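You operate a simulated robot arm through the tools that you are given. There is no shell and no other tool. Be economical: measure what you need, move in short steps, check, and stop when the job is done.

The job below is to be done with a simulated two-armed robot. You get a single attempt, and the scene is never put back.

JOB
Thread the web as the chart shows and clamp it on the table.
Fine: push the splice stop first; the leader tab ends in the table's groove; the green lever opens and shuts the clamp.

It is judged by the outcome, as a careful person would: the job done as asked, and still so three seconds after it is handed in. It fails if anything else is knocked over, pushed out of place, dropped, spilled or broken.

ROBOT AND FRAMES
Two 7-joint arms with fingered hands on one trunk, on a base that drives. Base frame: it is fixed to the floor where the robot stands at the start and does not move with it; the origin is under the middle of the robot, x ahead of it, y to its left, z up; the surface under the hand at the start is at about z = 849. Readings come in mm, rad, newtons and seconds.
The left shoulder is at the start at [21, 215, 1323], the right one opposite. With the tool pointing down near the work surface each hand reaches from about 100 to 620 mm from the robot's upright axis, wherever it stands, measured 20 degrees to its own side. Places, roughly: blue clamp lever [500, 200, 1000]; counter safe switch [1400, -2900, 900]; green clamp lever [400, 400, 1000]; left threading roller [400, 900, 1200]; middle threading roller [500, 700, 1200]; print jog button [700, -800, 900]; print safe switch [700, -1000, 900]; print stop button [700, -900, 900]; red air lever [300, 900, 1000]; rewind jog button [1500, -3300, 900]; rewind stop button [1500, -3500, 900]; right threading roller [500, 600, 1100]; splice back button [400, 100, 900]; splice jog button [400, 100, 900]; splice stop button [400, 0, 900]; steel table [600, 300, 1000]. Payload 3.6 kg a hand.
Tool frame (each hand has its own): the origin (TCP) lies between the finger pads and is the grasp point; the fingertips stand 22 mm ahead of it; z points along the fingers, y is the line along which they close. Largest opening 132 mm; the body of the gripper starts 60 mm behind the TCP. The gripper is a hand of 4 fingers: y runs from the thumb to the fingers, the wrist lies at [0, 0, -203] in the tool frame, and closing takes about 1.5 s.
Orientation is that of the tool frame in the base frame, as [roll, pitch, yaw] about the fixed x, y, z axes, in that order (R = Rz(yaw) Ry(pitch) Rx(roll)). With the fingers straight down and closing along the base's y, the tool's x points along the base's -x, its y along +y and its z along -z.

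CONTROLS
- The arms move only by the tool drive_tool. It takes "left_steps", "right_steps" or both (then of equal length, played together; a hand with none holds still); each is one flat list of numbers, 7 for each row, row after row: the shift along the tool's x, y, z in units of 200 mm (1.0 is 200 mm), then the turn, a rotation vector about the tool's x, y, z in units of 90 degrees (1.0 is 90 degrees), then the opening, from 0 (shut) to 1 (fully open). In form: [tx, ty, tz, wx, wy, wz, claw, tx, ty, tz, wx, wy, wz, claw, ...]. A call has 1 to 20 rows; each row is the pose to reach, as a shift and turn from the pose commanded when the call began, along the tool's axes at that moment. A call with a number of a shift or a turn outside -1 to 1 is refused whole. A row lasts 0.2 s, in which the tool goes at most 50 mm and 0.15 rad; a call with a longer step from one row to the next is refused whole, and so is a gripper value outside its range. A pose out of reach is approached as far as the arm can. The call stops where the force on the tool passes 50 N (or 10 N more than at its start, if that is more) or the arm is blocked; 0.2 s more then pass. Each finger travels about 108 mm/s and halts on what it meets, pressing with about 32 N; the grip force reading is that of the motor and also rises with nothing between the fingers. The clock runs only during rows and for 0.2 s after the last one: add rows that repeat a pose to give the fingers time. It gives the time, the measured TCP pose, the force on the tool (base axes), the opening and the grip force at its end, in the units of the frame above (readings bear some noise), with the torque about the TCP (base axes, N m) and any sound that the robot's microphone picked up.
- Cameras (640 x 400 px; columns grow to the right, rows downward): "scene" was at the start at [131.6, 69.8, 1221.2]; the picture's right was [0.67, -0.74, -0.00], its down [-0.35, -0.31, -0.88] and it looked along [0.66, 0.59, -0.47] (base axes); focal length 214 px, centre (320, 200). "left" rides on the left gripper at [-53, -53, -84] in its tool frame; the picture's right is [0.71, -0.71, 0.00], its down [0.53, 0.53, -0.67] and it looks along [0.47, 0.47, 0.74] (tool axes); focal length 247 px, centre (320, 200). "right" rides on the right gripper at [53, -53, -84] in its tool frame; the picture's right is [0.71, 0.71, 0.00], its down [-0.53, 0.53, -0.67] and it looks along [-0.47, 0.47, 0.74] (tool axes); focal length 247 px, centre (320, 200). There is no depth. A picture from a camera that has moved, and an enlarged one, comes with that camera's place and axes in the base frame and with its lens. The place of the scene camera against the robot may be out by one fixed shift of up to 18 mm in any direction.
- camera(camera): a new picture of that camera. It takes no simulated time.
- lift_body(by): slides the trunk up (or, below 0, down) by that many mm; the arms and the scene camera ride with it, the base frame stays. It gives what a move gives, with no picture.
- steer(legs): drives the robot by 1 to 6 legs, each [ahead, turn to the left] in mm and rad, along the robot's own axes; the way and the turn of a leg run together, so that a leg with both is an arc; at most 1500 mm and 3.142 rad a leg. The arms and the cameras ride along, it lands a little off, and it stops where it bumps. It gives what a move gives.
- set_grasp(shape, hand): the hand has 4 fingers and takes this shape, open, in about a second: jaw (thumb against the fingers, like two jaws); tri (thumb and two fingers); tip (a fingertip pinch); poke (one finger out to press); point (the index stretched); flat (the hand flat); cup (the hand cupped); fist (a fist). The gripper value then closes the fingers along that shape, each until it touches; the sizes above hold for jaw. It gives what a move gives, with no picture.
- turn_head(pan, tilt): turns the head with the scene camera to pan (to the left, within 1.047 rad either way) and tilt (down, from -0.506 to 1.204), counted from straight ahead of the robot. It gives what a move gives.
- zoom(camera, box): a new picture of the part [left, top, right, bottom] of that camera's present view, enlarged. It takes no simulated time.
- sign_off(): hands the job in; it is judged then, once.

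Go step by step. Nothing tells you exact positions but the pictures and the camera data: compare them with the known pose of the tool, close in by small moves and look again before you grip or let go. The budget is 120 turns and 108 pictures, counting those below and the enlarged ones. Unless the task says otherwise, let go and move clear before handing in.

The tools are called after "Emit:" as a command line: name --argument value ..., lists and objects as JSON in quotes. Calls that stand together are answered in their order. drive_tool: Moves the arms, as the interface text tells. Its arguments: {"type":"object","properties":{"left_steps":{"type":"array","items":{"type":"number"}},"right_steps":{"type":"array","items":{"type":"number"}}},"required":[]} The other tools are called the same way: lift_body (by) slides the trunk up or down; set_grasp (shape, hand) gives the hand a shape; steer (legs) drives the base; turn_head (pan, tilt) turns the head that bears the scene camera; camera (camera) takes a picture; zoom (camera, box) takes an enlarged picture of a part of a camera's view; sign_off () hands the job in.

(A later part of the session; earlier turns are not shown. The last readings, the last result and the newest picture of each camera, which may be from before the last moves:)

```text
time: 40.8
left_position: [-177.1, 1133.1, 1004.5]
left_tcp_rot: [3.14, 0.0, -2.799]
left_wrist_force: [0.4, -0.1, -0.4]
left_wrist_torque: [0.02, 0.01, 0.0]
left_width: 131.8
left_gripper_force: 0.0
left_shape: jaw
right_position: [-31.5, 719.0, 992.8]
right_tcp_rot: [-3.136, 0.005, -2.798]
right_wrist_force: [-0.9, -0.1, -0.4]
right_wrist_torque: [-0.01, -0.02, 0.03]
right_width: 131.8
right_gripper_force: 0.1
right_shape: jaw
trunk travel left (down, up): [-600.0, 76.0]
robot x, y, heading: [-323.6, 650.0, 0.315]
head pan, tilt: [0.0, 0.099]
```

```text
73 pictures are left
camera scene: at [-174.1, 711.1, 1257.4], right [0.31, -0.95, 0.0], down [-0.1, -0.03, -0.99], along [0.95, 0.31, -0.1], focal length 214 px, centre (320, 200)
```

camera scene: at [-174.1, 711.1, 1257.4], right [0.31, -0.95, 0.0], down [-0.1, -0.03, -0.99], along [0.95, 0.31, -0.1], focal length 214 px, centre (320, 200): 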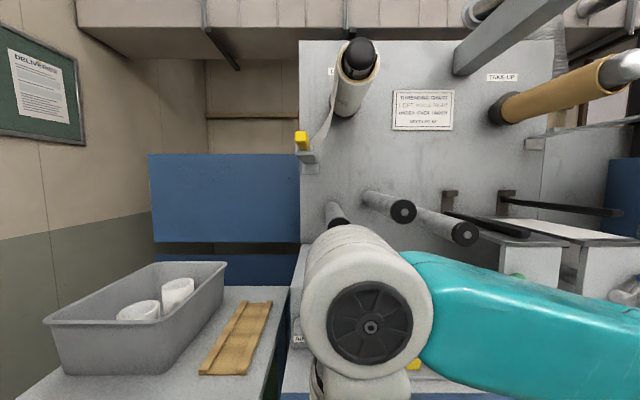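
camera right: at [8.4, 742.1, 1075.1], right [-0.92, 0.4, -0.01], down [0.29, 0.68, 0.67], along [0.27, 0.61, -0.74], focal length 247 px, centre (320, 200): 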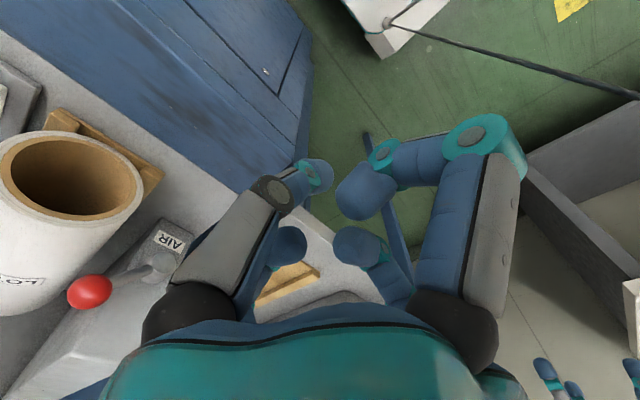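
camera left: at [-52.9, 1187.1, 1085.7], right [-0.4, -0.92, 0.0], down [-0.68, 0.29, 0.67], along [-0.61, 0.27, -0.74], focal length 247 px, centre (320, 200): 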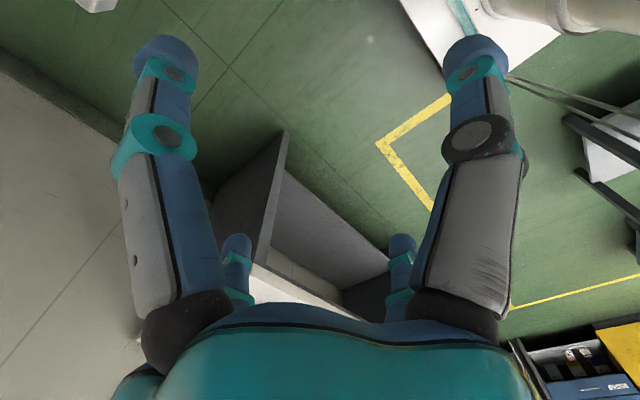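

I am squared to the machine now. I swing the right hand to point its fingers forward and bring it in front of the rollers, toward the green lever.

Emit:
drive_tool --right_steps '[-0.08, -0.08, -0.04, 0, -0.0909, 0, 0.3, -0.16, -0.16, -0.08, 0, -0.1818, 0, 0.3, -0.24, -0.24, -0.12, 0, -0.2727, 0, 0.3, -0.32, -0.32, -0.16, 0, -0.3636, 0, 0.3, -0.4, -0.4, -0.2, 0, -0.4545, 0, 0.3, -0.48, -0.48, -0.24, 0, -0.5454, 0, 0.3, -0.56, -0.56, -0.28, 0, -0.6363, 0, 0.3, -0.64, -0.64, -0.32, 0, -0.7272, 0, 0.3, -0.72, -0.72, -0.36, 0, -0.8181, 0, 0.3, -0.8, -0.8, -0.4, 0, -0.909, 0, 0.3, -0.88, -0.88, -0.44, 0, -1, 0, 0.3]'

Emit:
camera --camera "right"

Emit:
camera --camera "scene"

```text
time: 43.2
left_position: [-177.8, 1131.8, 1004.1]
left_tcp_rot: [3.141, 0.0, -2.8]
left_wrist_force: [0.4, 0.4, 0.8]
left_wrist_torque: [0.02, 0.01, 0.03]
left_width: 132.0
left_gripper_force: 0.1
left_shape: jaw
right_position: [195.3, 612.7, 1082.2]
right_tcp_rot: [-0.677, 1.562, -0.333]
right_wrist_force: [0.3, 0.6, 0.3]
right_wrist_torque: [-0.01, 0.01, 0.02]
right_width: 39.9
right_gripper_force: 0.0
right_shape: jaw
trunk travel left (down, up): [-600.0, 76.0]
robot x, y, heading: [-322.0, 649.3, 0.311]
head pan, tilt: [0.0, 0.099]
```

```text
72 pictures are left
camera right: at [135.0, 535.3, 1029.4], right [-0.23, 0.66, -0.71], down [-0.81, 0.27, 0.52], along [0.54, 0.7, 0.47], focal length 247 px, centre (320, 200)
```

right: 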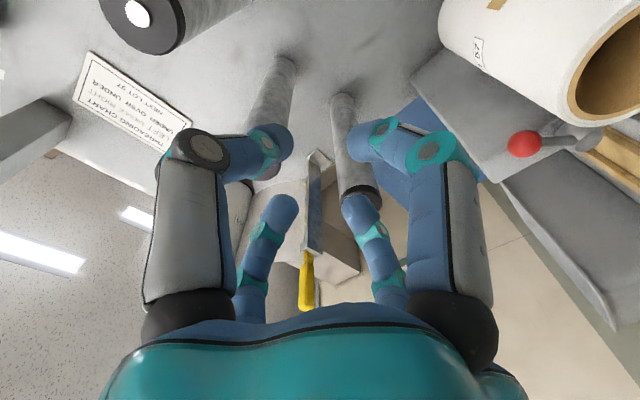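

```text
71 pictures are left
camera scene: at [-174.0, 710.7, 1257.4], right [0.31, -0.95, 0.0], down [-0.1, -0.03, -0.99], along [0.95, 0.31, -0.1], focal length 214 px, centre (320, 200)
```

scene: 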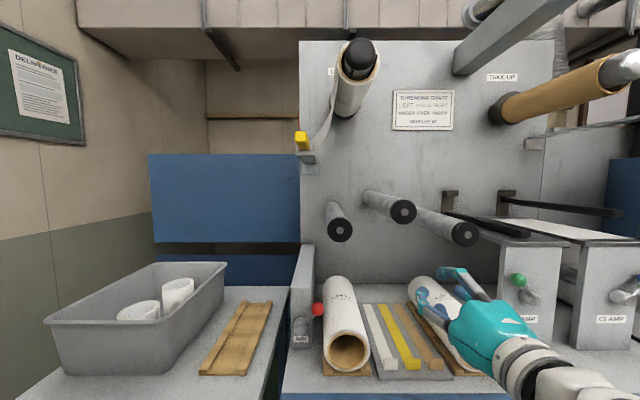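

Wrist camera sees handle, bracket and rollers. I close the fingers and bring the hand left of the green knob (est. v≈-290, z≈1045).

Emit:
drive_tool --right_steps '[0, -0.22, 0, 0, 0, 0, 0, 0.02, -0.44, 0, 0, 0, 0, 0, 0.06, -0.66, 0.06, 0, 0, 0, 0, 0.1, -0.85, 0.12, 0, 0, 0, 0, 0.1, -0.85, 0.12, 0, 0, 0, 0]'

Emit:
camera --camera "right"

Emit:
zoom --camera "scene" --box '[400, 180, 640, 330]'

```text
time: 44.4
left_position: [-177.5, 1132.1, 1004.1]
left_tcp_rot: [3.14, -0.002, -2.799]
left_wrist_force: [-0.5, -0.1, 0.0]
left_wrist_torque: [0.03, 0.0, 0.02]
left_width: 131.9
left_gripper_force: 0.1
left_shape: jaw
right_position: [272.7, 461.8, 1062.6]
right_tcp_rot: [-0.775, 1.564, -0.434]
right_wrist_force: [0.1, -0.1, -0.1]
right_wrist_torque: [-0.02, -0.03, -0.01]
right_width: 0.2
right_gripper_force: 31.9
right_shape: jaw
trunk travel left (down, up): [-600.0, 76.0]
robot x, y, heading: [-321.8, 652.8, 0.314]
head pan, tilt: [0.0, 0.099]
```

```text
70 pictures are left
camera right: at [212.1, 384.0, 1009.3], right [-0.23, 0.66, -0.71], down [-0.81, 0.27, 0.52], along [0.54, 0.7, 0.47], focal length 247 px, centre (320, 200)
```

right: 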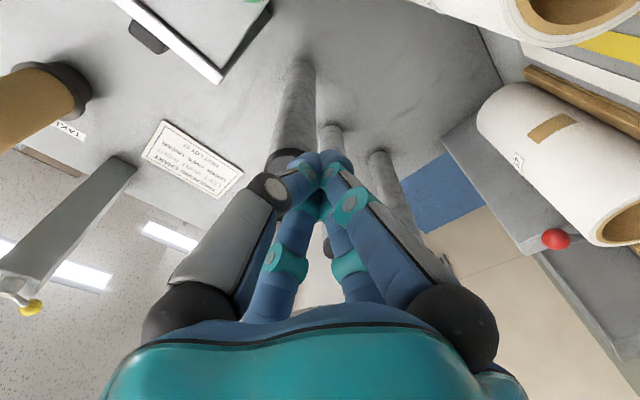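

```text
2.67 times, centred on (520, 255) of scene
camera zoom: at [-174.0, 711.0, 1257.4], right [0.31, -0.95, 0.0], down [-0.1, -0.03, -0.99], along [0.95, 0.31, -0.1], focal length 572 px, centre (-213, 53)
```

zoom: 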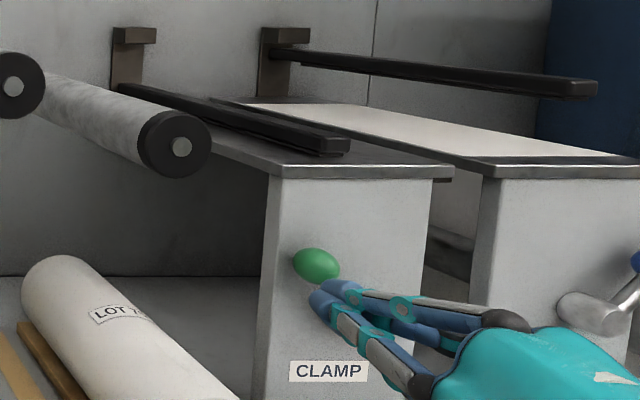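

Combining views, the knob is about u 517, v -274, z 1040, with the hub at v -233, z 991. I advance the closed fingers beside the knob on its left.

Emit:
drive_tool --right_steps '[0.06, 0, 0.15, 0, 0, 0, 0, 0.13, -0.03, 0.3, 0, 0, 0, 0, 0.13, -0.06, 0.45, 0, 0, 0, 0]'

Emit:
zoom --camera "right" --box '[160, 60, 480, 260]'

Emit:
zoom --camera "scene" --box '[440, 220, 600, 320]'

```text
time: 45.2
left_position: [-178.3, 1133.0, 1003.3]
left_tcp_rot: [3.141, 0.0, -2.798]
left_wrist_force: [0.3, -0.5, -0.3]
left_wrist_torque: [-0.01, 0.01, 0.03]
left_width: 131.9
left_gripper_force: 0.0
left_shape: jaw
right_position: [363.3, 482.0, 1035.4]
right_tcp_rot: [-0.908, 1.566, -0.563]
right_wrist_force: [0.2, 0.4, -0.5]
right_wrist_torque: [-0.01, 0.0, -0.01]
right_width: 0.0
right_gripper_force: 32.2
right_shape: jaw
trunk travel left (down, up): [-600.0, 76.0]
robot x, y, heading: [-322.9, 654.4, 0.314]
head pan, tilt: [0.0, 0.099]
```

```text
2.00 times, centred on (320, 160) of right
camera zoom: at [302.6, 403.7, 983.1], right [-0.23, 0.66, -0.71], down [-0.81, 0.27, 0.52], along [0.54, 0.7, 0.47], focal length 494 px, centre (320, 280)
```

zoom: 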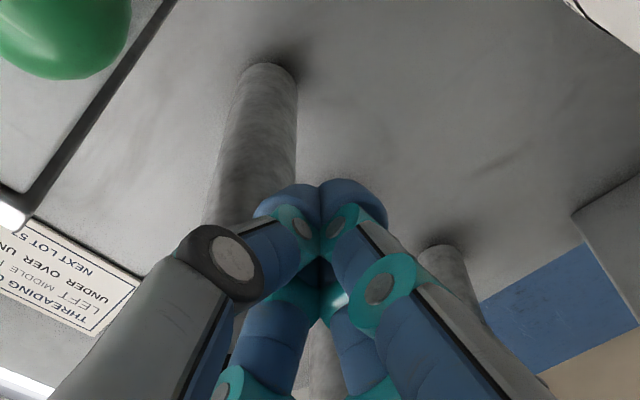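

```text
4.00 times, centred on (520, 270) of scene
camera zoom: at [-173.1, 711.6, 1257.3], right [0.31, -0.95, 0.0], down [-0.1, -0.03, -0.99], along [0.95, 0.31, -0.1], focal length 858 px, centre (-480, -80)
```

zoom: 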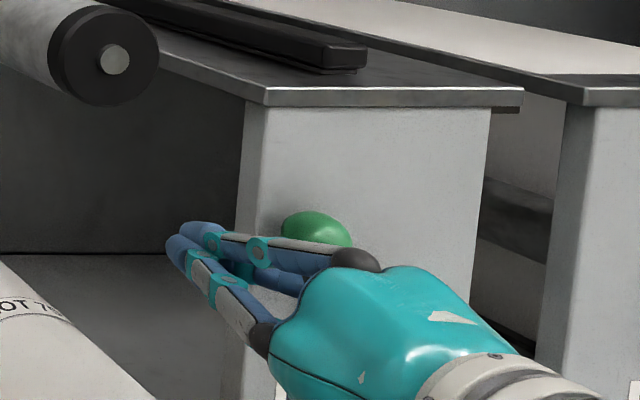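

The knob is at about v -278, z 1038, just right of my fingertips. I push it along its arc to the right, first to the top.

Emit:
drive_tool --right_steps '[0, 0, 0.06, 0, 0, 0, 0, 0.08, -0.1, 0.06, 0, 0, 0, 0, 0.08, -0.215, 0.06, 0, 0, 0, 0, 0.03, -0.25, 0.06, 0, 0, 0, 0, -0.01, -0.275, 0.06, 0, 0, 0, 0, -0.05, -0.33, 0.06, 0, 0, 0, 0, -0.083, -0.375, 0.06, 0, 0, 0, 0]'

Emit:
zoom --camera "scene" --box '[440, 200, 600, 300]'

```text
time: 46.8
left_position: [-178.3, 1133.2, 1004.2]
left_tcp_rot: [3.139, 0.002, -2.8]
left_wrist_force: [-0.4, -0.2, 0.5]
left_wrist_torque: [-0.02, -0.02, 0.01]
left_width: 131.9
left_gripper_force: 0.1
left_shape: jaw
right_position: [400.3, 413.8, 1055.5]
right_tcp_rot: [-0.64, 1.56, -0.299]
right_wrist_force: [-1.8, 0.3, -0.3]
right_wrist_torque: [0.02, 0.01, 0.0]
right_width: 0.0
right_gripper_force: 32.3
right_shape: jaw
trunk travel left (down, up): [-600.0, 76.0]
robot x, y, heading: [-322.8, 648.7, 0.309]
head pan, tilt: [0.0, 0.099]
```

```text
4.00 times, centred on (520, 250) of scene
camera zoom: at [-174.2, 711.0, 1257.5], right [0.31, -0.95, 0.0], down [-0.09, -0.03, -0.99], along [0.95, 0.31, -0.1], focal length 858 px, centre (-480, 0)
```

zoom: 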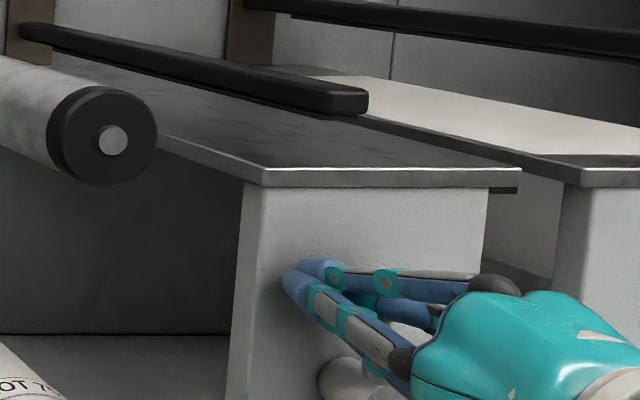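

The clamp bar has already risen. I finish the swing so that the lever sits fully open.

Emit:
drive_tool --right_steps '[-0.03, -0.06, 0, 0, 0, 0, 0, -0.035, -0.115, 0, 0, 0, 0, 0, -0.035, -0.18, 0, 0, 0, 0, 0, -0.03, -0.24, 0, 0, 0, 0, 0, 0.0, -0.3, 0, 0, 0, 0, 0, 0.02, -0.355, 0, 0, 0, 0, 0, 0.05, -0.39, 0, 0, 0, 0, 0]'

Emit:
camera --camera "right"

Emit:
zoom --camera "scene" --box '[440, 200, 600, 300]'

```text
time: 48.5
left_position: [-181.2, 1131.7, 1005.6]
left_tcp_rot: [3.14, 0.004, -2.8]
left_wrist_force: [0.5, -0.9, 0.8]
left_wrist_torque: [0.02, -0.02, -0.03]
left_width: 132.1
left_gripper_force: 0.1
left_shape: jaw
right_position: [421.4, 357.7, 1056.4]
right_tcp_rot: [-0.095, 1.539, 0.296]
right_wrist_force: [-13.0, 17.2, 10.6]
right_wrist_torque: [0.13, 0.07, 0.01]
right_width: 0.0
right_gripper_force: 32.2
right_shape: jaw
trunk travel left (down, up): [-600.0, 76.0]
robot x, y, heading: [-325.0, 653.4, 0.315]
head pan, tilt: [0.0, 0.099]
stopped in row 7 (right hand): the force on the tool passed its limit at 51 N (the readings are from after the stop); the commanded pose is now the measured one
```

```text
65 pictures are left
camera right: at [365.7, 278.8, 1001.3], right [-0.25, 0.66, -0.71], down [-0.83, 0.23, 0.5], along [0.49, 0.72, 0.49], focal length 247 px, centre (320, 200)
```

right: 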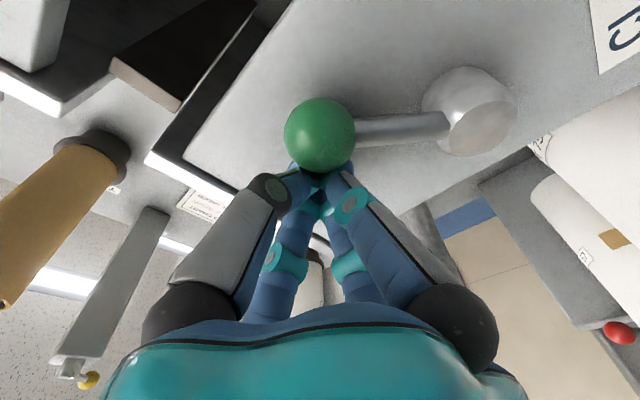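

```text
4.00 times, centred on (520, 250) of scene
camera zoom: at [-178.3, 710.1, 1258.1], right [0.31, -0.95, 0.0], down [-0.09, -0.03, -1.0], along [0.95, 0.31, -0.1], focal length 858 px, centre (-480, 0)
```

zoom: 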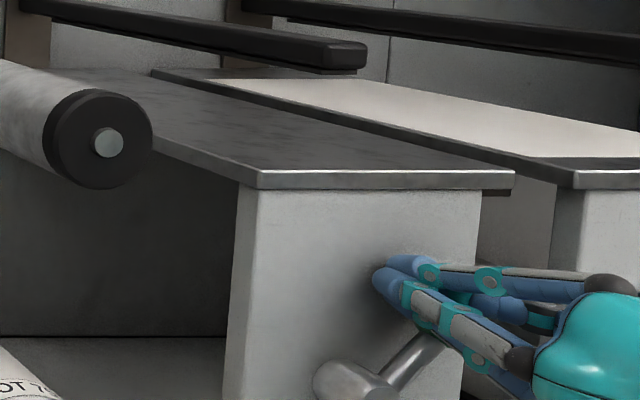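

The green clamp is fully open. I withdraw the hand, then carry it up and left to the leader bar's handle.

Emit:
drive_tool --right_steps '[-0.02, 0, -0.2, 0, 0, 0, 0, -0.02, 0, -0.4, 0, 0, 0, 0, -0.05, 0, -0.6, 0, 0, 0, 0, -0.15, 0.1, -0.75, 0.02, 0.01, 0, 0, -0.3, 0.25, -0.8, 0.049, 0.019, 0, 0.2, -0.45, 0.42, -0.8, 0.049, 0.019, 0, 0.5, -0.6, 0.59, -0.8, 0.049, 0.019, 0, 0.5, -0.75, 0.76, -0.8, 0.049, 0.019, 0, 0.5, -0.9, 0.93, -0.8, 0.049, 0.019, 0, 0.5, -1, 1, -0.8, 0.049, 0.019, 0, 0.5]'

Emit:
camera --camera "scene"

```text
time: 50.7
left_position: [-179.4, 1132.4, 1003.9]
left_tcp_rot: [3.14, 0.0, -2.798]
left_wrist_force: [0.1, -0.9, -0.9]
left_wrist_torque: [0.02, -0.01, -0.01]
left_width: 131.9
left_gripper_force: 0.0
left_shape: jaw
right_position: [205.8, 478.7, 1239.3]
right_tcp_rot: [-2.842, 1.559, -2.544]
right_wrist_force: [-0.2, -0.9, 0.2]
right_wrist_torque: [0.01, 0.03, -0.01]
right_width: 65.6
right_gripper_force: 0.0
right_shape: jaw
right hand out of reach, approached as far as the arm can: row 10
trunk travel left (down, up): [-600.0, 76.0]
robot x, y, heading: [-322.3, 650.9, 0.317]
head pan, tilt: [0.0, 0.099]
```

```text
63 pictures are left
camera scene: at [-174.6, 712.5, 1257.4], right [0.31, -0.95, 0.0], down [-0.09, -0.03, -0.99], along [0.95, 0.31, -0.1], focal length 214 px, centre (320, 200)
```

scene: 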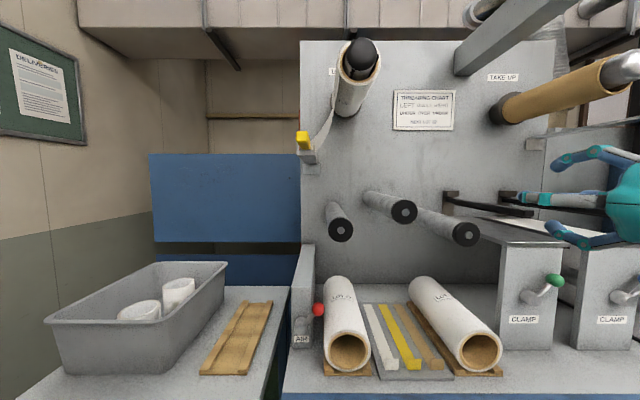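

The green lever stays open. Hand was getting too close to the shoulder, so I go forward a bit and then left and up.

Emit:
drive_tool --right_steps '[0, 0, 0.2, 0, 0, 0, 0.5, 0, 0.1, 0.4, 0, 0, 0, 0.5, -0.1, 0.3, 0.4, 0, 0, 0, 0.5, -0.2, 0.5, 0.4, 0, 0, 0, 0.5, -0.3, 0.7, 0.4, 0, 0, 0, 0.5, -0.4, 0.87, 0.4, 0, 0, 0, 0.5, -0.5, 1, 0.35, 0, 0, 0, 0.5]'

Emit:
drive_tool --right_steps '[0, 0.2, -0.05, 0, 0, 0, 0.5, 0, 0.4, -0.1, 0, 0, 0, 0.5, 0, 0.6, -0.1, 0, 0, 0, 0.5, 0, 0.7, -0.1, 0, 0, 0, 0.5]'

Emit:
camera --camera "right"

Emit:
camera --camera "scene"

```text
time: 52.3
left_position: [-178.0, 1132.0, 1004.9]
left_tcp_rot: [3.14, 0.001, -2.799]
left_wrist_force: [-0.1, -0.4, 0.0]
left_wrist_torque: [0.04, 0.02, 0.0]
left_width: 132.0
left_gripper_force: 0.0
left_shape: jaw
right_position: [214.8, 690.8, 1338.0]
right_tcp_rot: [-2.833, 1.558, -2.535]
right_wrist_force: [-0.3, 0.5, -1.3]
right_wrist_torque: [0.01, -0.03, -0.02]
right_width: 65.4
right_gripper_force: 0.0
right_shape: jaw
trunk travel left (down, up): [-600.0, 76.0]
robot x, y, heading: [-319.9, 651.7, 0.312]
head pan, tilt: [0.0, 0.099]
```

```text
time: 53.3
left_position: [-177.6, 1132.2, 1005.3]
left_tcp_rot: [3.14, 0.0, -2.796]
left_wrist_force: [-0.2, 0.2, 0.0]
left_wrist_torque: [0.02, -0.01, 0.01]
left_width: 132.2
left_gripper_force: 0.1
left_shape: jaw
right_position: [154.8, 816.1, 1339.2]
right_tcp_rot: [-2.87, 1.56, -2.572]
right_wrist_force: [0.2, 0.4, 0.2]
right_wrist_torque: [-0.01, 0.01, 0.01]
right_width: 65.7
right_gripper_force: 0.2
right_shape: jaw
trunk travel left (down, up): [-600.0, 76.0]
robot x, y, heading: [-321.4, 653.7, 0.316]
head pan, tilt: [0.0, 0.099]
```

```text
62 pictures are left
camera right: at [90.0, 741.8, 1287.4], right [-0.22, 0.67, -0.71], down [-0.79, 0.31, 0.53], along [0.58, 0.67, 0.46], focal length 247 px, centre (320, 200)
```

right: 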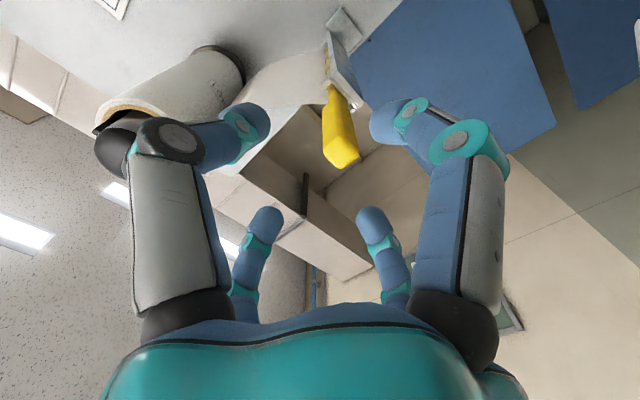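

```text
61 pictures are left
camera scene: at [-174.1, 710.9, 1257.4], right [0.31, -0.95, 0.0], down [-0.09, -0.03, -0.99], along [0.95, 0.31, -0.1], focal length 214 px, centre (320, 200)
```

scene: 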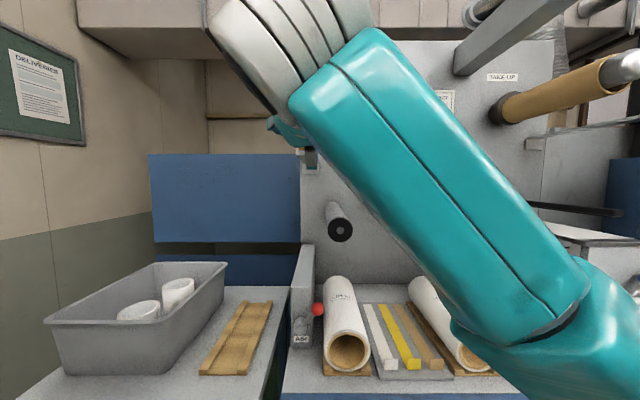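

The handle lies between the open fingers, about 20 mm left of the TCP and at its height. I shift left, go halfway forward and look.

Emit:
drive_tool --right_steps '[0, 0.1, 0, 0, 0, 0, 0.5, 0, 0.1, 0.15, 0, 0, 0, 0.5, 0, 0.1, 0.28, 0, 0, 0, 0.5]'

Emit:
zoom --camera "right" --box '[160, 60, 480, 260]'

```text
time: 54.1
left_position: [-177.4, 1134.0, 1004.8]
left_tcp_rot: [3.141, 0.001, -2.797]
left_wrist_force: [-1.2, -0.8, 0.0]
left_wrist_torque: [-0.04, 0.03, -0.03]
left_width: 131.8
left_gripper_force: 0.0
left_shape: jaw
right_position: [205.0, 853.8, 1337.3]
right_tcp_rot: [-2.887, 1.558, -2.593]
right_wrist_force: [-0.3, 0.0, 0.0]
right_wrist_torque: [0.04, -0.02, 0.0]
right_width: 65.8
right_gripper_force: 0.1
right_shape: jaw
trunk travel left (down, up): [-600.0, 76.0]
robot x, y, heading: [-324.6, 649.2, 0.315]
head pan, tilt: [0.0, 0.099]
```

```text
2.00 times, centred on (320, 160) of right
camera zoom: at [140.0, 779.2, 1285.5], right [-0.22, 0.67, -0.71], down [-0.79, 0.31, 0.53], along [0.58, 0.67, 0.46], focal length 494 px, centre (320, 280)
```

zoom: 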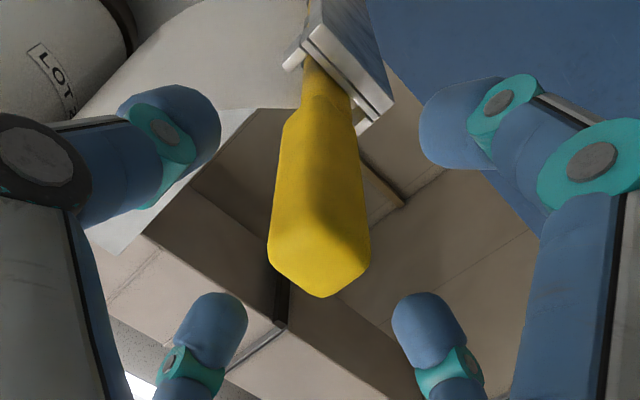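

The handle tip is centred on the tool axis. I go forward 32 mm and close on it.

Emit:
drive_tool --right_steps '[0, 0, 0.1, 0, 0, 0, 0.5, 0, 0, 0.16, 0, 0, 0, 0.5, 0, 0, 0.16, 0, 0, 0, 0.3, 0, 0, 0.16, 0, 0, 0, 0, 0, 0, 0.16, 0, 0, 0, 0, 0, 0, 0.16, 0, 0, 0, 0, 0, 0, 0.16, 0, 0, 0, 0]'

Emit:
zoom --camera "right" --box '[160, 40, 480, 240]'

```text
time: 55.7
left_position: [-177.5, 1132.7, 1004.8]
left_tcp_rot: [3.14, 0.0, -2.797]
left_wrist_force: [1.3, 0.6, 0.6]
left_wrist_torque: [0.03, -0.03, 0.01]
left_width: 132.2
left_gripper_force: 0.1
left_shape: jaw
right_position: [234.6, 862.9, 1337.8]
right_tcp_rot: [-2.908, 1.557, -2.607]
right_wrist_force: [0.6, 0.2, 1.3]
right_wrist_torque: [0.05, -0.05, 0.01]
right_width: 17.0
right_gripper_force: 32.5
right_shape: jaw
trunk travel left (down, up): [-600.0, 76.0]
robot x, y, heading: [-316.8, 650.0, 0.312]
head pan, tilt: [0.0, 0.099]
```

```text
2.00 times, centred on (320, 140) of right
camera zoom: at [170.8, 788.2, 1286.1], right [-0.22, 0.67, -0.71], down [-0.79, 0.31, 0.53], along [0.58, 0.67, 0.46], focal length 494 px, centre (320, 320)
```

zoom: 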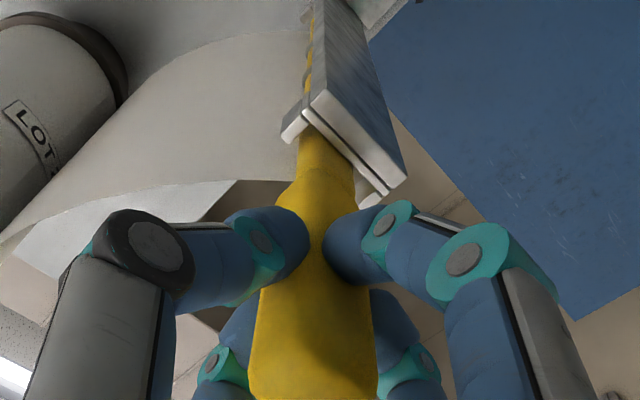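

Handle is gripped (17 mm). I lift the bar out of its bracket and shift it right, clear of the bracket, then look.

Emit:
drive_tool --right_steps '[-0.1, 0, 0, 0, 0, 0, 0, -0.22, 0, 0, 0, 0, 0, 0, -0.22, -0.14, 0, 0, 0, 0, 0, -0.22, -0.275, 0, 0, 0, 0, 0]'

Emit:
camera --camera "right"

Emit:
turn_head --pan 0.35 --tilt -0.1

Emit:
camera --camera "scene"

```text
time: 56.7
left_position: [-177.3, 1132.1, 1004.6]
left_tcp_rot: [3.14, -0.001, -2.799]
left_wrist_force: [-1.1, -0.7, 0.1]
left_wrist_torque: [0.02, -0.04, 0.0]
left_width: 131.9
left_gripper_force: 0.2
left_shape: jaw
right_position: [252.6, 809.9, 1381.3]
right_tcp_rot: [-2.965, 1.557, -2.668]
right_wrist_force: [0.2, 0.6, -0.5]
right_wrist_torque: [-0.06, 0.12, 0.04]
right_width: 16.7
right_gripper_force: 31.6
right_shape: jaw
trunk travel left (down, up): [-600.0, 76.0]
robot x, y, heading: [-319.7, 648.3, 0.312]
head pan, tilt: [0.0, 0.099]
```

```text
58 pictures are left
camera right: at [188.7, 735.3, 1329.9], right [-0.22, 0.67, -0.71], down [-0.79, 0.31, 0.53], along [0.58, 0.67, 0.46], focal length 247 px, centre (320, 200)
```

right: 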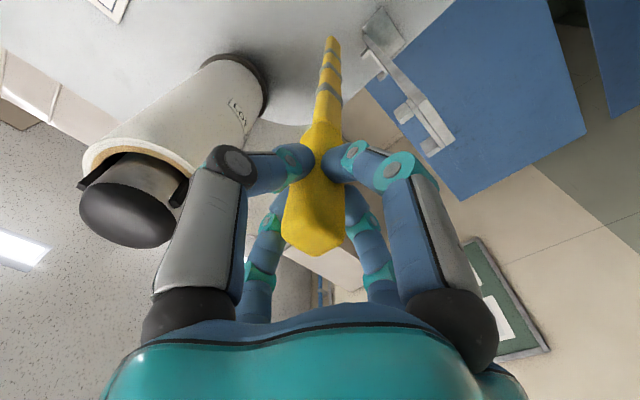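

```text
time: 57.5
left_position: [-177.8, 1133.5, 1004.4]
left_tcp_rot: [3.14, -0.001, -2.799]
left_wrist_force: [0.2, -0.7, 0.3]
left_wrist_torque: [0.01, -0.03, 0.02]
left_width: 132.2
left_gripper_force: 0.0
left_shape: jaw
right_position: [253.0, 810.6, 1382.2]
right_tcp_rot: [-2.922, 1.556, -2.626]
right_wrist_force: [0.5, -0.4, -1.1]
right_wrist_torque: [-0.06, 0.15, -0.02]
right_width: 16.9
right_gripper_force: 31.6
right_shape: jaw
trunk travel left (down, up): [-600.0, 76.0]
robot x, y, heading: [-319.3, 649.1, 0.315]
head pan, tilt: [0.351, -0.099]
```

```text
57 pictures are left
camera scene: at [-192.6, 736.4, 1275.2], right [0.62, -0.79, 0.0], down [0.08, 0.06, -1.0], along [0.78, 0.61, 0.1], focal length 214 px, centre (320, 200)
```

scene: 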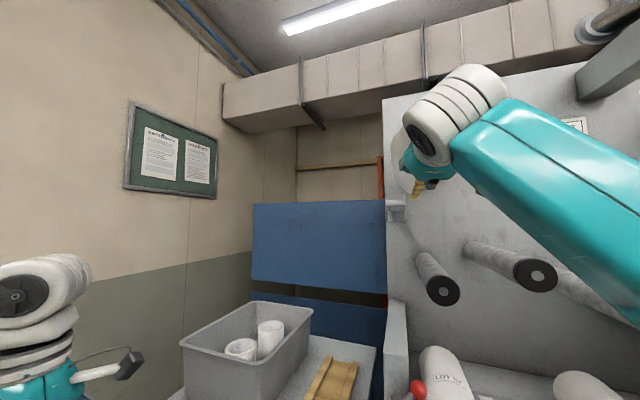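

The bar is free of the bracket. I check that the web is still on it.

Emit:
zoom --camera "scene" --box '[360, 90, 520, 220]'

Emit:
zoom --camera "right" --box '[180, 0, 500, 200]'

```text
3.08 times, centred on (440, 155) of scene
camera zoom: at [-192.6, 736.4, 1275.2], right [0.62, -0.79, 0.0], down [0.08, 0.06, -1.0], along [0.78, 0.61, 0.1], focal length 660 px, centre (-49, 338)
```

zoom: 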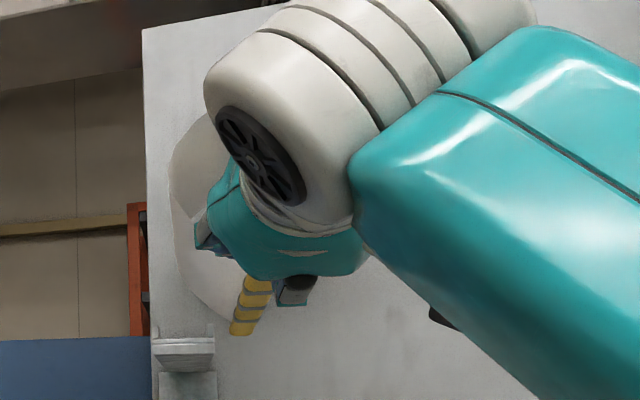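

```text
2.00 times, centred on (340, 100) of right
camera zoom: at [188.7, 735.7, 1330.1], right [-0.22, 0.67, -0.71], down [-0.79, 0.31, 0.53], along [0.58, 0.67, 0.46], focal length 494 px, centre (280, 400)
```

zoom: 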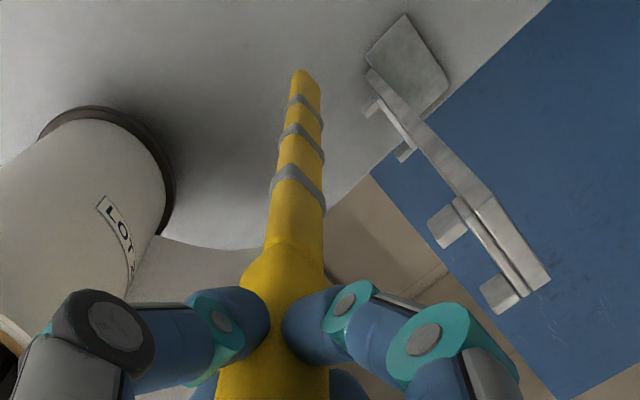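

The web is still attached, bulging slack to the left. I lower the bar past the right side of the bracket.

Emit:
drive_tool --right_steps '[0.14, 0, 0, 0, 0, 0, 0, 0.28, 0, 0, 0, 0, 0, 0, 0.42, 0, 0, 0, 0, 0, 0, 0.56, 0, 0, 0, 0, 0, 0, 0.7, 0, 0, 0, 0, 0, 0]'

Emit:
camera --camera "right"

Emit:
turn_head --pan 0.1 --tilt 0.0

Emit:
camera --camera "scene"

```text
time: 58.7
left_position: [-178.5, 1133.0, 1004.6]
left_tcp_rot: [-3.141, 0.001, -2.796]
left_wrist_force: [-0.5, -0.1, -0.4]
left_wrist_torque: [-0.02, -0.03, 0.03]
left_width: 132.2
left_gripper_force: 0.0
left_shape: jaw
right_position: [250.9, 808.0, 1240.4]
right_tcp_rot: [-2.886, 1.557, -2.587]
right_wrist_force: [0.7, -0.6, -1.4]
right_wrist_torque: [-0.05, 0.14, 0.0]
right_width: 16.7
right_gripper_force: 32.1
right_shape: jaw
trunk travel left (down, up): [-600.0, 76.0]
robot x, y, heading: [-322.1, 653.3, 0.312]
head pan, tilt: [0.351, -0.099]
```

```text
54 pictures are left
camera right: at [185.6, 733.2, 1189.7], right [-0.22, 0.67, -0.71], down [-0.79, 0.31, 0.53], along [0.58, 0.67, 0.46], focal length 247 px, centre (320, 200)
```

right: 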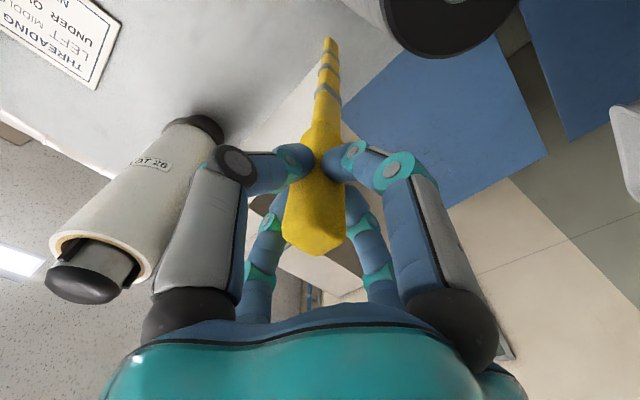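

```text
time: 59.5
left_position: [-177.9, 1133.3, 1004.8]
left_tcp_rot: [3.14, 0.003, -2.797]
left_wrist_force: [-0.3, -0.2, 0.3]
left_wrist_torque: [-0.02, 0.01, -0.05]
left_width: 131.9
left_gripper_force: 0.0
left_shape: jaw
right_position: [250.6, 808.1, 1241.9]
right_tcp_rot: [-2.917, 1.557, -2.618]
right_wrist_force: [-0.5, 0.0, -0.9]
right_wrist_torque: [-0.07, 0.13, -0.01]
right_width: 17.0
right_gripper_force: 32.1
right_shape: jaw
trunk travel left (down, up): [-600.0, 76.0]
robot x, y, heading: [-322.5, 652.1, 0.314]
head pan, tilt: [0.099, 0.0]
```

```text
53 pictures are left
camera scene: at [-179.0, 719.0, 1266.5], right [0.4, -0.92, 0.0], down [0.0, 0.0, -1.0], along [0.92, 0.4, 0.0], focal length 214 px, centre (320, 200)
```

scene: 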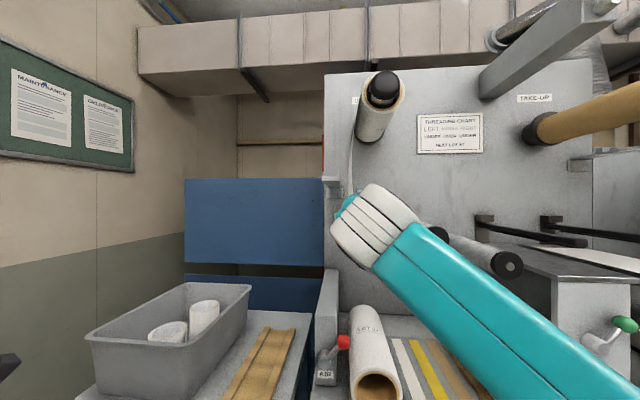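

The left roller's end is at about v -677, z 1152, directly below. I go round its left side and down.

Emit:
drive_tool --right_steps '[0.05, 0.12, 0, 0, 0, 0, 0, 0.1, 0.24, 0, 0, 0, 0, 0, 0.25, 0.24, 0, 0, 0, 0, 0, 0.4, 0.24, 0, 0, 0, 0, 0, 0.55, 0.24, 0, 0, 0, 0, 0, 0.7, 0.23, 0, 0, 0, 0, 0, 0.755, 0.2, 0, 0, 0, 0, 0]'

Emit:
camera --camera "right"

Emit:
camera --camera "scene"

```text
time: 61.1
left_position: [-178.0, 1132.3, 1005.2]
left_tcp_rot: [3.139, -0.002, -2.798]
left_wrist_force: [0.4, -0.6, 0.3]
left_wrist_torque: [-0.01, 0.05, -0.05]
left_width: 132.0
left_gripper_force: 0.2
left_shape: jaw
right_position: [252.6, 835.7, 1099.8]
right_tcp_rot: [-0.945, 1.538, -0.665]
right_wrist_force: [-0.9, -0.3, -0.8]
right_wrist_torque: [-0.01, 0.06, 0.01]
right_width: 17.1
right_gripper_force: 31.8
right_shape: jaw
trunk travel left (down, up): [-600.0, 76.0]
robot x, y, heading: [-318.2, 652.6, 0.318]
head pan, tilt: [0.099, 0.0]
```

```text
52 pictures are left
camera right: at [188.8, 761.1, 1047.1], right [-0.18, 0.67, -0.73], down [-0.8, 0.33, 0.5], along [0.57, 0.67, 0.47], focal length 247 px, centre (320, 200)
```

right: 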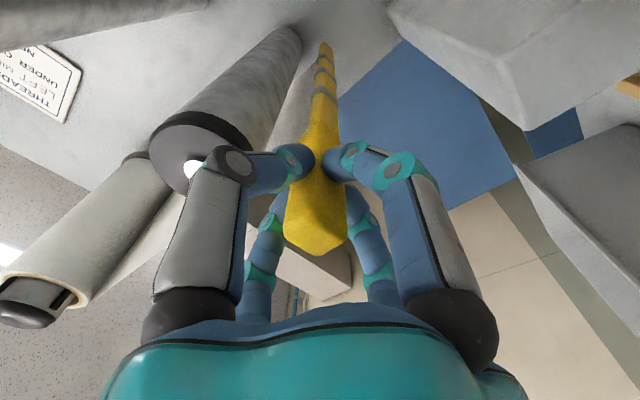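

```text
51 pictures are left
camera scene: at [-178.9, 718.9, 1266.4], right [0.4, -0.92, 0.0], down [0.0, 0.0, -1.0], along [0.92, 0.4, 0.0], focal length 214 px, centre (320, 200)
```

scene: 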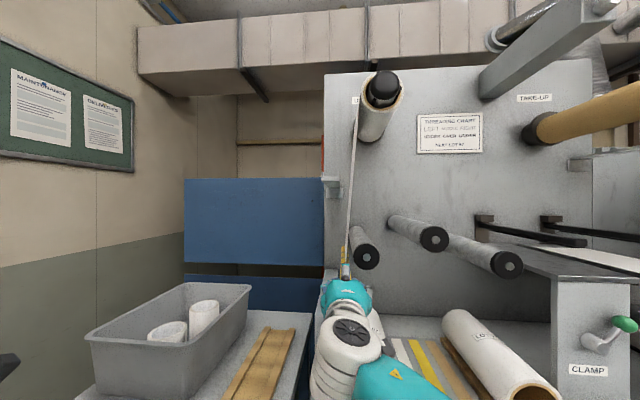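

The web falls neatly left of the left roller, clear of the bracket. Now I pass under the left roller into the gap before the middle roller.

Emit:
drive_tool --right_steps '[0.04, -0.1, -0.04, -0.01, 0.006, 0, 0, 0.04, -0.25, -0.04, -0.022, 0.012, 0, 0, 0.04, -0.4, -0.04, -0.022, 0.012, 0, 0, 0.04, -0.55, -0.04, -0.022, 0.012, 0, 0, 0.04, -0.59, -0.04, -0.022, 0.012, 0, 0]'

Emit:
camera --camera "right"

Emit:
camera --camera "scene"

```text
time: 62.3
left_position: [-177.0, 1133.1, 1004.4]
left_tcp_rot: [3.14, -0.001, -2.797]
left_wrist_force: [-0.7, -0.1, 0.4]
left_wrist_torque: [0.0, 0.02, 0.0]
left_width: 132.0
left_gripper_force: 0.0
left_shape: jaw
right_position: [263.9, 730.6, 1079.7]
right_tcp_rot: [-3.074, 1.538, -2.741]
right_wrist_force: [0.0, 0.2, -1.0]
right_wrist_torque: [-0.03, 0.15, 0.05]
right_width: 16.8
right_gripper_force: 32.3
right_shape: jaw
trunk travel left (down, up): [-600.0, 76.0]
robot x, y, heading: [-321.1, 649.7, 0.316]
head pan, tilt: [0.099, 0.0]
```

```text
50 pictures are left
camera right: at [200.6, 653.8, 1029.9], right [-0.25, 0.66, -0.71], down [-0.79, 0.29, 0.55], along [0.56, 0.7, 0.45], focal length 247 px, centre (320, 200)
```

right: 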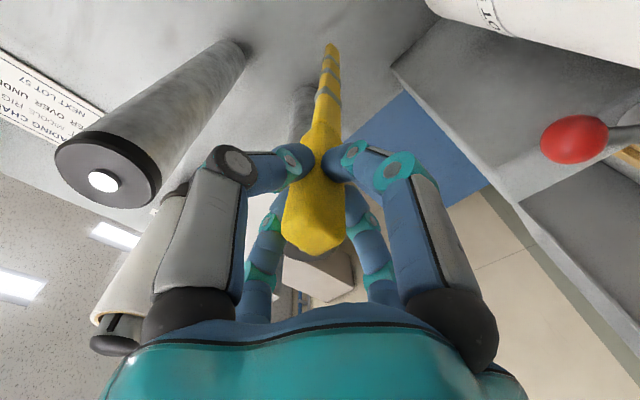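

```text
49 pictures are left
camera scene: at [-178.9, 719.1, 1266.4], right [0.4, -0.92, 0.0], down [0.0, 0.0, -1.0], along [0.92, 0.4, 0.0], focal length 214 px, centre (320, 200)
```

scene: 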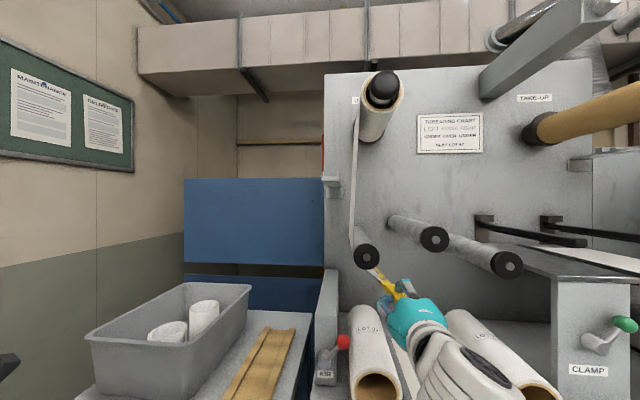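

The web passes under the left roller. Now up through the gap and above the middle roller.

Emit:
drive_tool --right_steps '[-0.05, -0.08, 0.04, 0, -0.012, 0, 0, -0.2, -0.08, 0.05, 0, -0.015, 0, 0, -0.35, -0.08, 0.05, 0, -0.015, 0, 0, -0.5, -0.08, 0.05, 0, -0.015, 0, 0, -0.65, -0.08, 0.05, 0, -0.015, 0, 0, -0.8, -0.08, 0.05, 0, -0.015, 0, 0, -0.9, -0.08, 0.05, 0, -0.015, 0, 0]'

Emit:
camera --camera "right"

Emit:
camera --camera "scene"

```text
time: 63.9
left_position: [-178.0, 1132.7, 1004.3]
left_tcp_rot: [3.141, -0.002, -2.797]
left_wrist_force: [-0.6, 0.9, 0.0]
left_wrist_torque: [-0.03, -0.01, 0.03]
left_width: 132.2
left_gripper_force: 0.1
left_shape: jaw
right_position: [282.0, 722.6, 1262.9]
right_tcp_rot: [-2.853, 1.562, -2.521]
right_wrist_force: [-0.6, 0.3, -0.9]
right_wrist_torque: [-0.09, 0.24, 0.0]
right_width: 16.7
right_gripper_force: 32.3
right_shape: jaw
trunk travel left (down, up): [-600.0, 76.0]
robot x, y, heading: [-322.7, 651.8, 0.318]
head pan, tilt: [0.099, 0.0]
```

```text
48 pictures are left
camera right: at [220.6, 645.9, 1211.6], right [-0.24, 0.66, -0.71], down [-0.8, 0.28, 0.53], along [0.55, 0.69, 0.46], focal length 247 px, centre (320, 200)
```

right: 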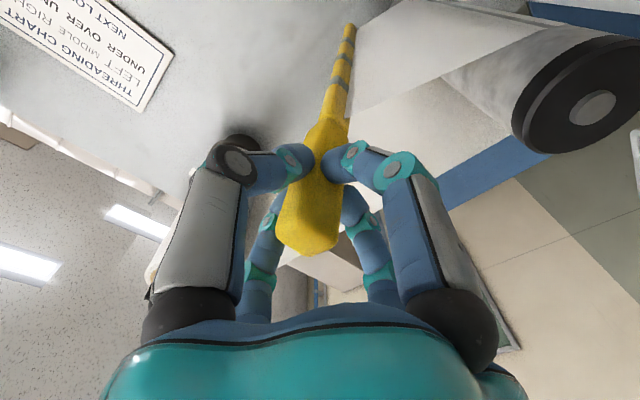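

```text
47 pictures are left
camera scene: at [-178.8, 719.0, 1266.4], right [0.4, -0.92, 0.0], down [0.0, 0.0, -1.0], along [0.92, 0.4, 0.0], focal length 214 px, centre (320, 200)
```

scene: 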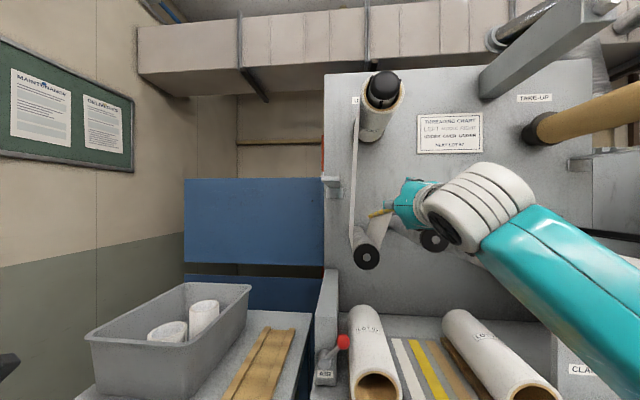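

The web comes up from the left roller; bar has tilted slightly in the grip, so I rise 25 mm more and cross over the middle roller.

Emit:
drive_tool --right_steps '[-0.13, 0, 0, 0, 0, 0, 0, -0.14, -0.15, 0, 0, 0, 0, 0, -0.14, -0.3, 0, 0, 0, 0, 0, -0.14, -0.45, 0, 0, 0, 0, 0, -0.14, -0.6, 0, 0, 0, 0, 0, -0.14, -0.7, 0, 0, 0, 0, 0]'

Emit:
camera --camera "right"

Emit:
camera --camera "scene"

```text
time: 65.3
left_position: [-177.1, 1131.9, 1004.7]
left_tcp_rot: [3.141, 0.0, -2.797]
left_wrist_force: [0.5, -0.2, 0.1]
left_wrist_torque: [0.02, -0.01, 0.04]
left_width: 131.9
left_gripper_force: 0.0
left_shape: jaw
right_position: [329.2, 590.3, 1290.6]
right_tcp_rot: [-2.828, 1.564, -2.494]
right_wrist_force: [0.3, 0.4, -1.8]
right_wrist_torque: [-0.04, 0.2, 0.09]
right_width: 16.7
right_gripper_force: 31.9
right_shape: jaw
trunk travel left (down, up): [-600.0, 76.0]
robot x, y, heading: [-323.4, 650.0, 0.315]
head pan, tilt: [0.099, 0.0]
```

```text
46 pictures are left
camera right: at [266.8, 512.9, 1238.8], right [-0.24, 0.67, -0.71], down [-0.8, 0.28, 0.53], along [0.55, 0.69, 0.47], focal length 247 px, centre (320, 200)
```

right: 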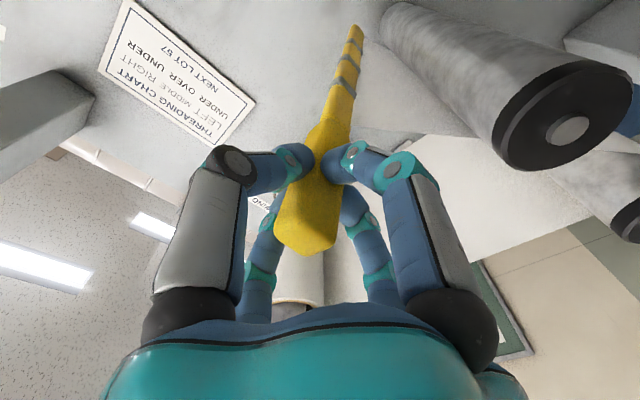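

```text
45 pictures are left
camera scene: at [-178.9, 718.5, 1266.5], right [0.4, -0.92, 0.0], down [0.0, 0.0, -1.0], along [0.92, 0.4, 0.0], focal length 214 px, centre (320, 200)
```

scene: 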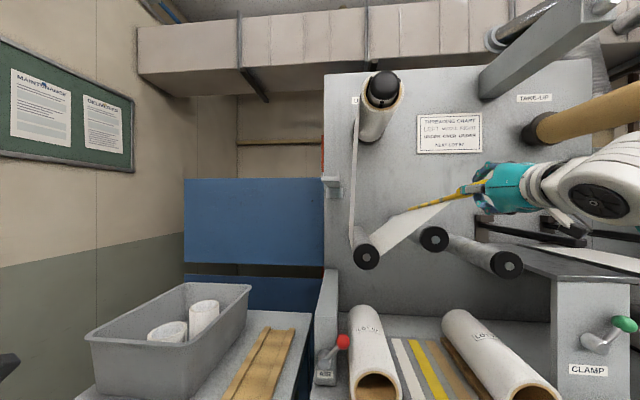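

Over the middle roller it goes. The bar's far end sags ~9° in the grip, so I pitch the hand up a bit and descend between middle and right rollers.

Emit:
drive_tool --right_steps '[0.12, 0, 0, 0, -0.04, 0, 0, 0.27, 0, 0, 0, -0.08, 0, 0, 0.42, 0, 0, 0, -0.1, 0, 0, 0.57, 0, 0, 0, -0.1, 0, 0, 0.72, 0, 0, 0, -0.1, 0, 0, 0.87, 0, 0, 0, -0.1, 0, 0, 1.0, 0, 0, 0, -0.1, 0, 0]'

Emit:
camera --camera "right"

Emit:
camera --camera "scene"

```text
time: 66.9
left_position: [-178.4, 1133.9, 1005.0]
left_tcp_rot: [3.14, 0.0, -2.796]
left_wrist_force: [0.2, 0.2, 0.5]
left_wrist_torque: [-0.01, 0.02, -0.01]
left_width: 132.3
left_gripper_force: 0.0
left_shape: jaw
right_position: [328.7, 589.4, 1091.1]
right_tcp_rot: [-0.016, 1.423, 0.317]
right_wrist_force: [0.1, -0.4, -1.5]
right_wrist_torque: [-0.06, 0.1, -0.03]
right_width: 16.8
right_gripper_force: 31.7
right_shape: jaw
trunk travel left (down, up): [-600.0, 76.0]
robot x, y, heading: [-321.3, 647.8, 0.314]
head pan, tilt: [0.099, 0.0]
```

```text
44 pictures are left
camera right: at [275.4, 515.6, 1027.4], right [-0.13, 0.7, -0.7], down [-0.87, 0.26, 0.42], along [0.47, 0.67, 0.58], focal length 247 px, centre (320, 200)
```

right: 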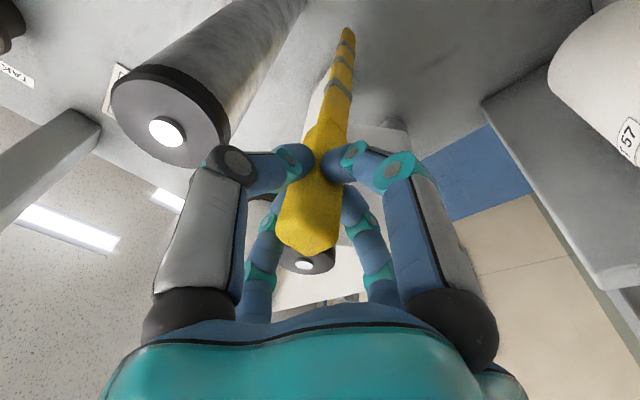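

```text
43 pictures are left
camera scene: at [-179.2, 719.2, 1266.5], right [0.4, -0.92, 0.0], down [0.0, 0.0, -1.0], along [0.92, 0.4, 0.0], focal length 214 px, centre (320, 200)
```

scene: 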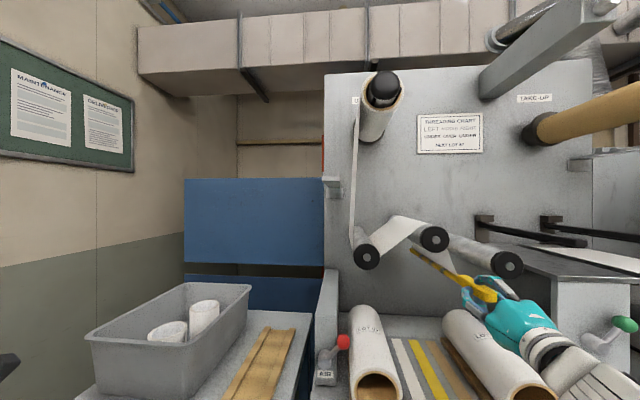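

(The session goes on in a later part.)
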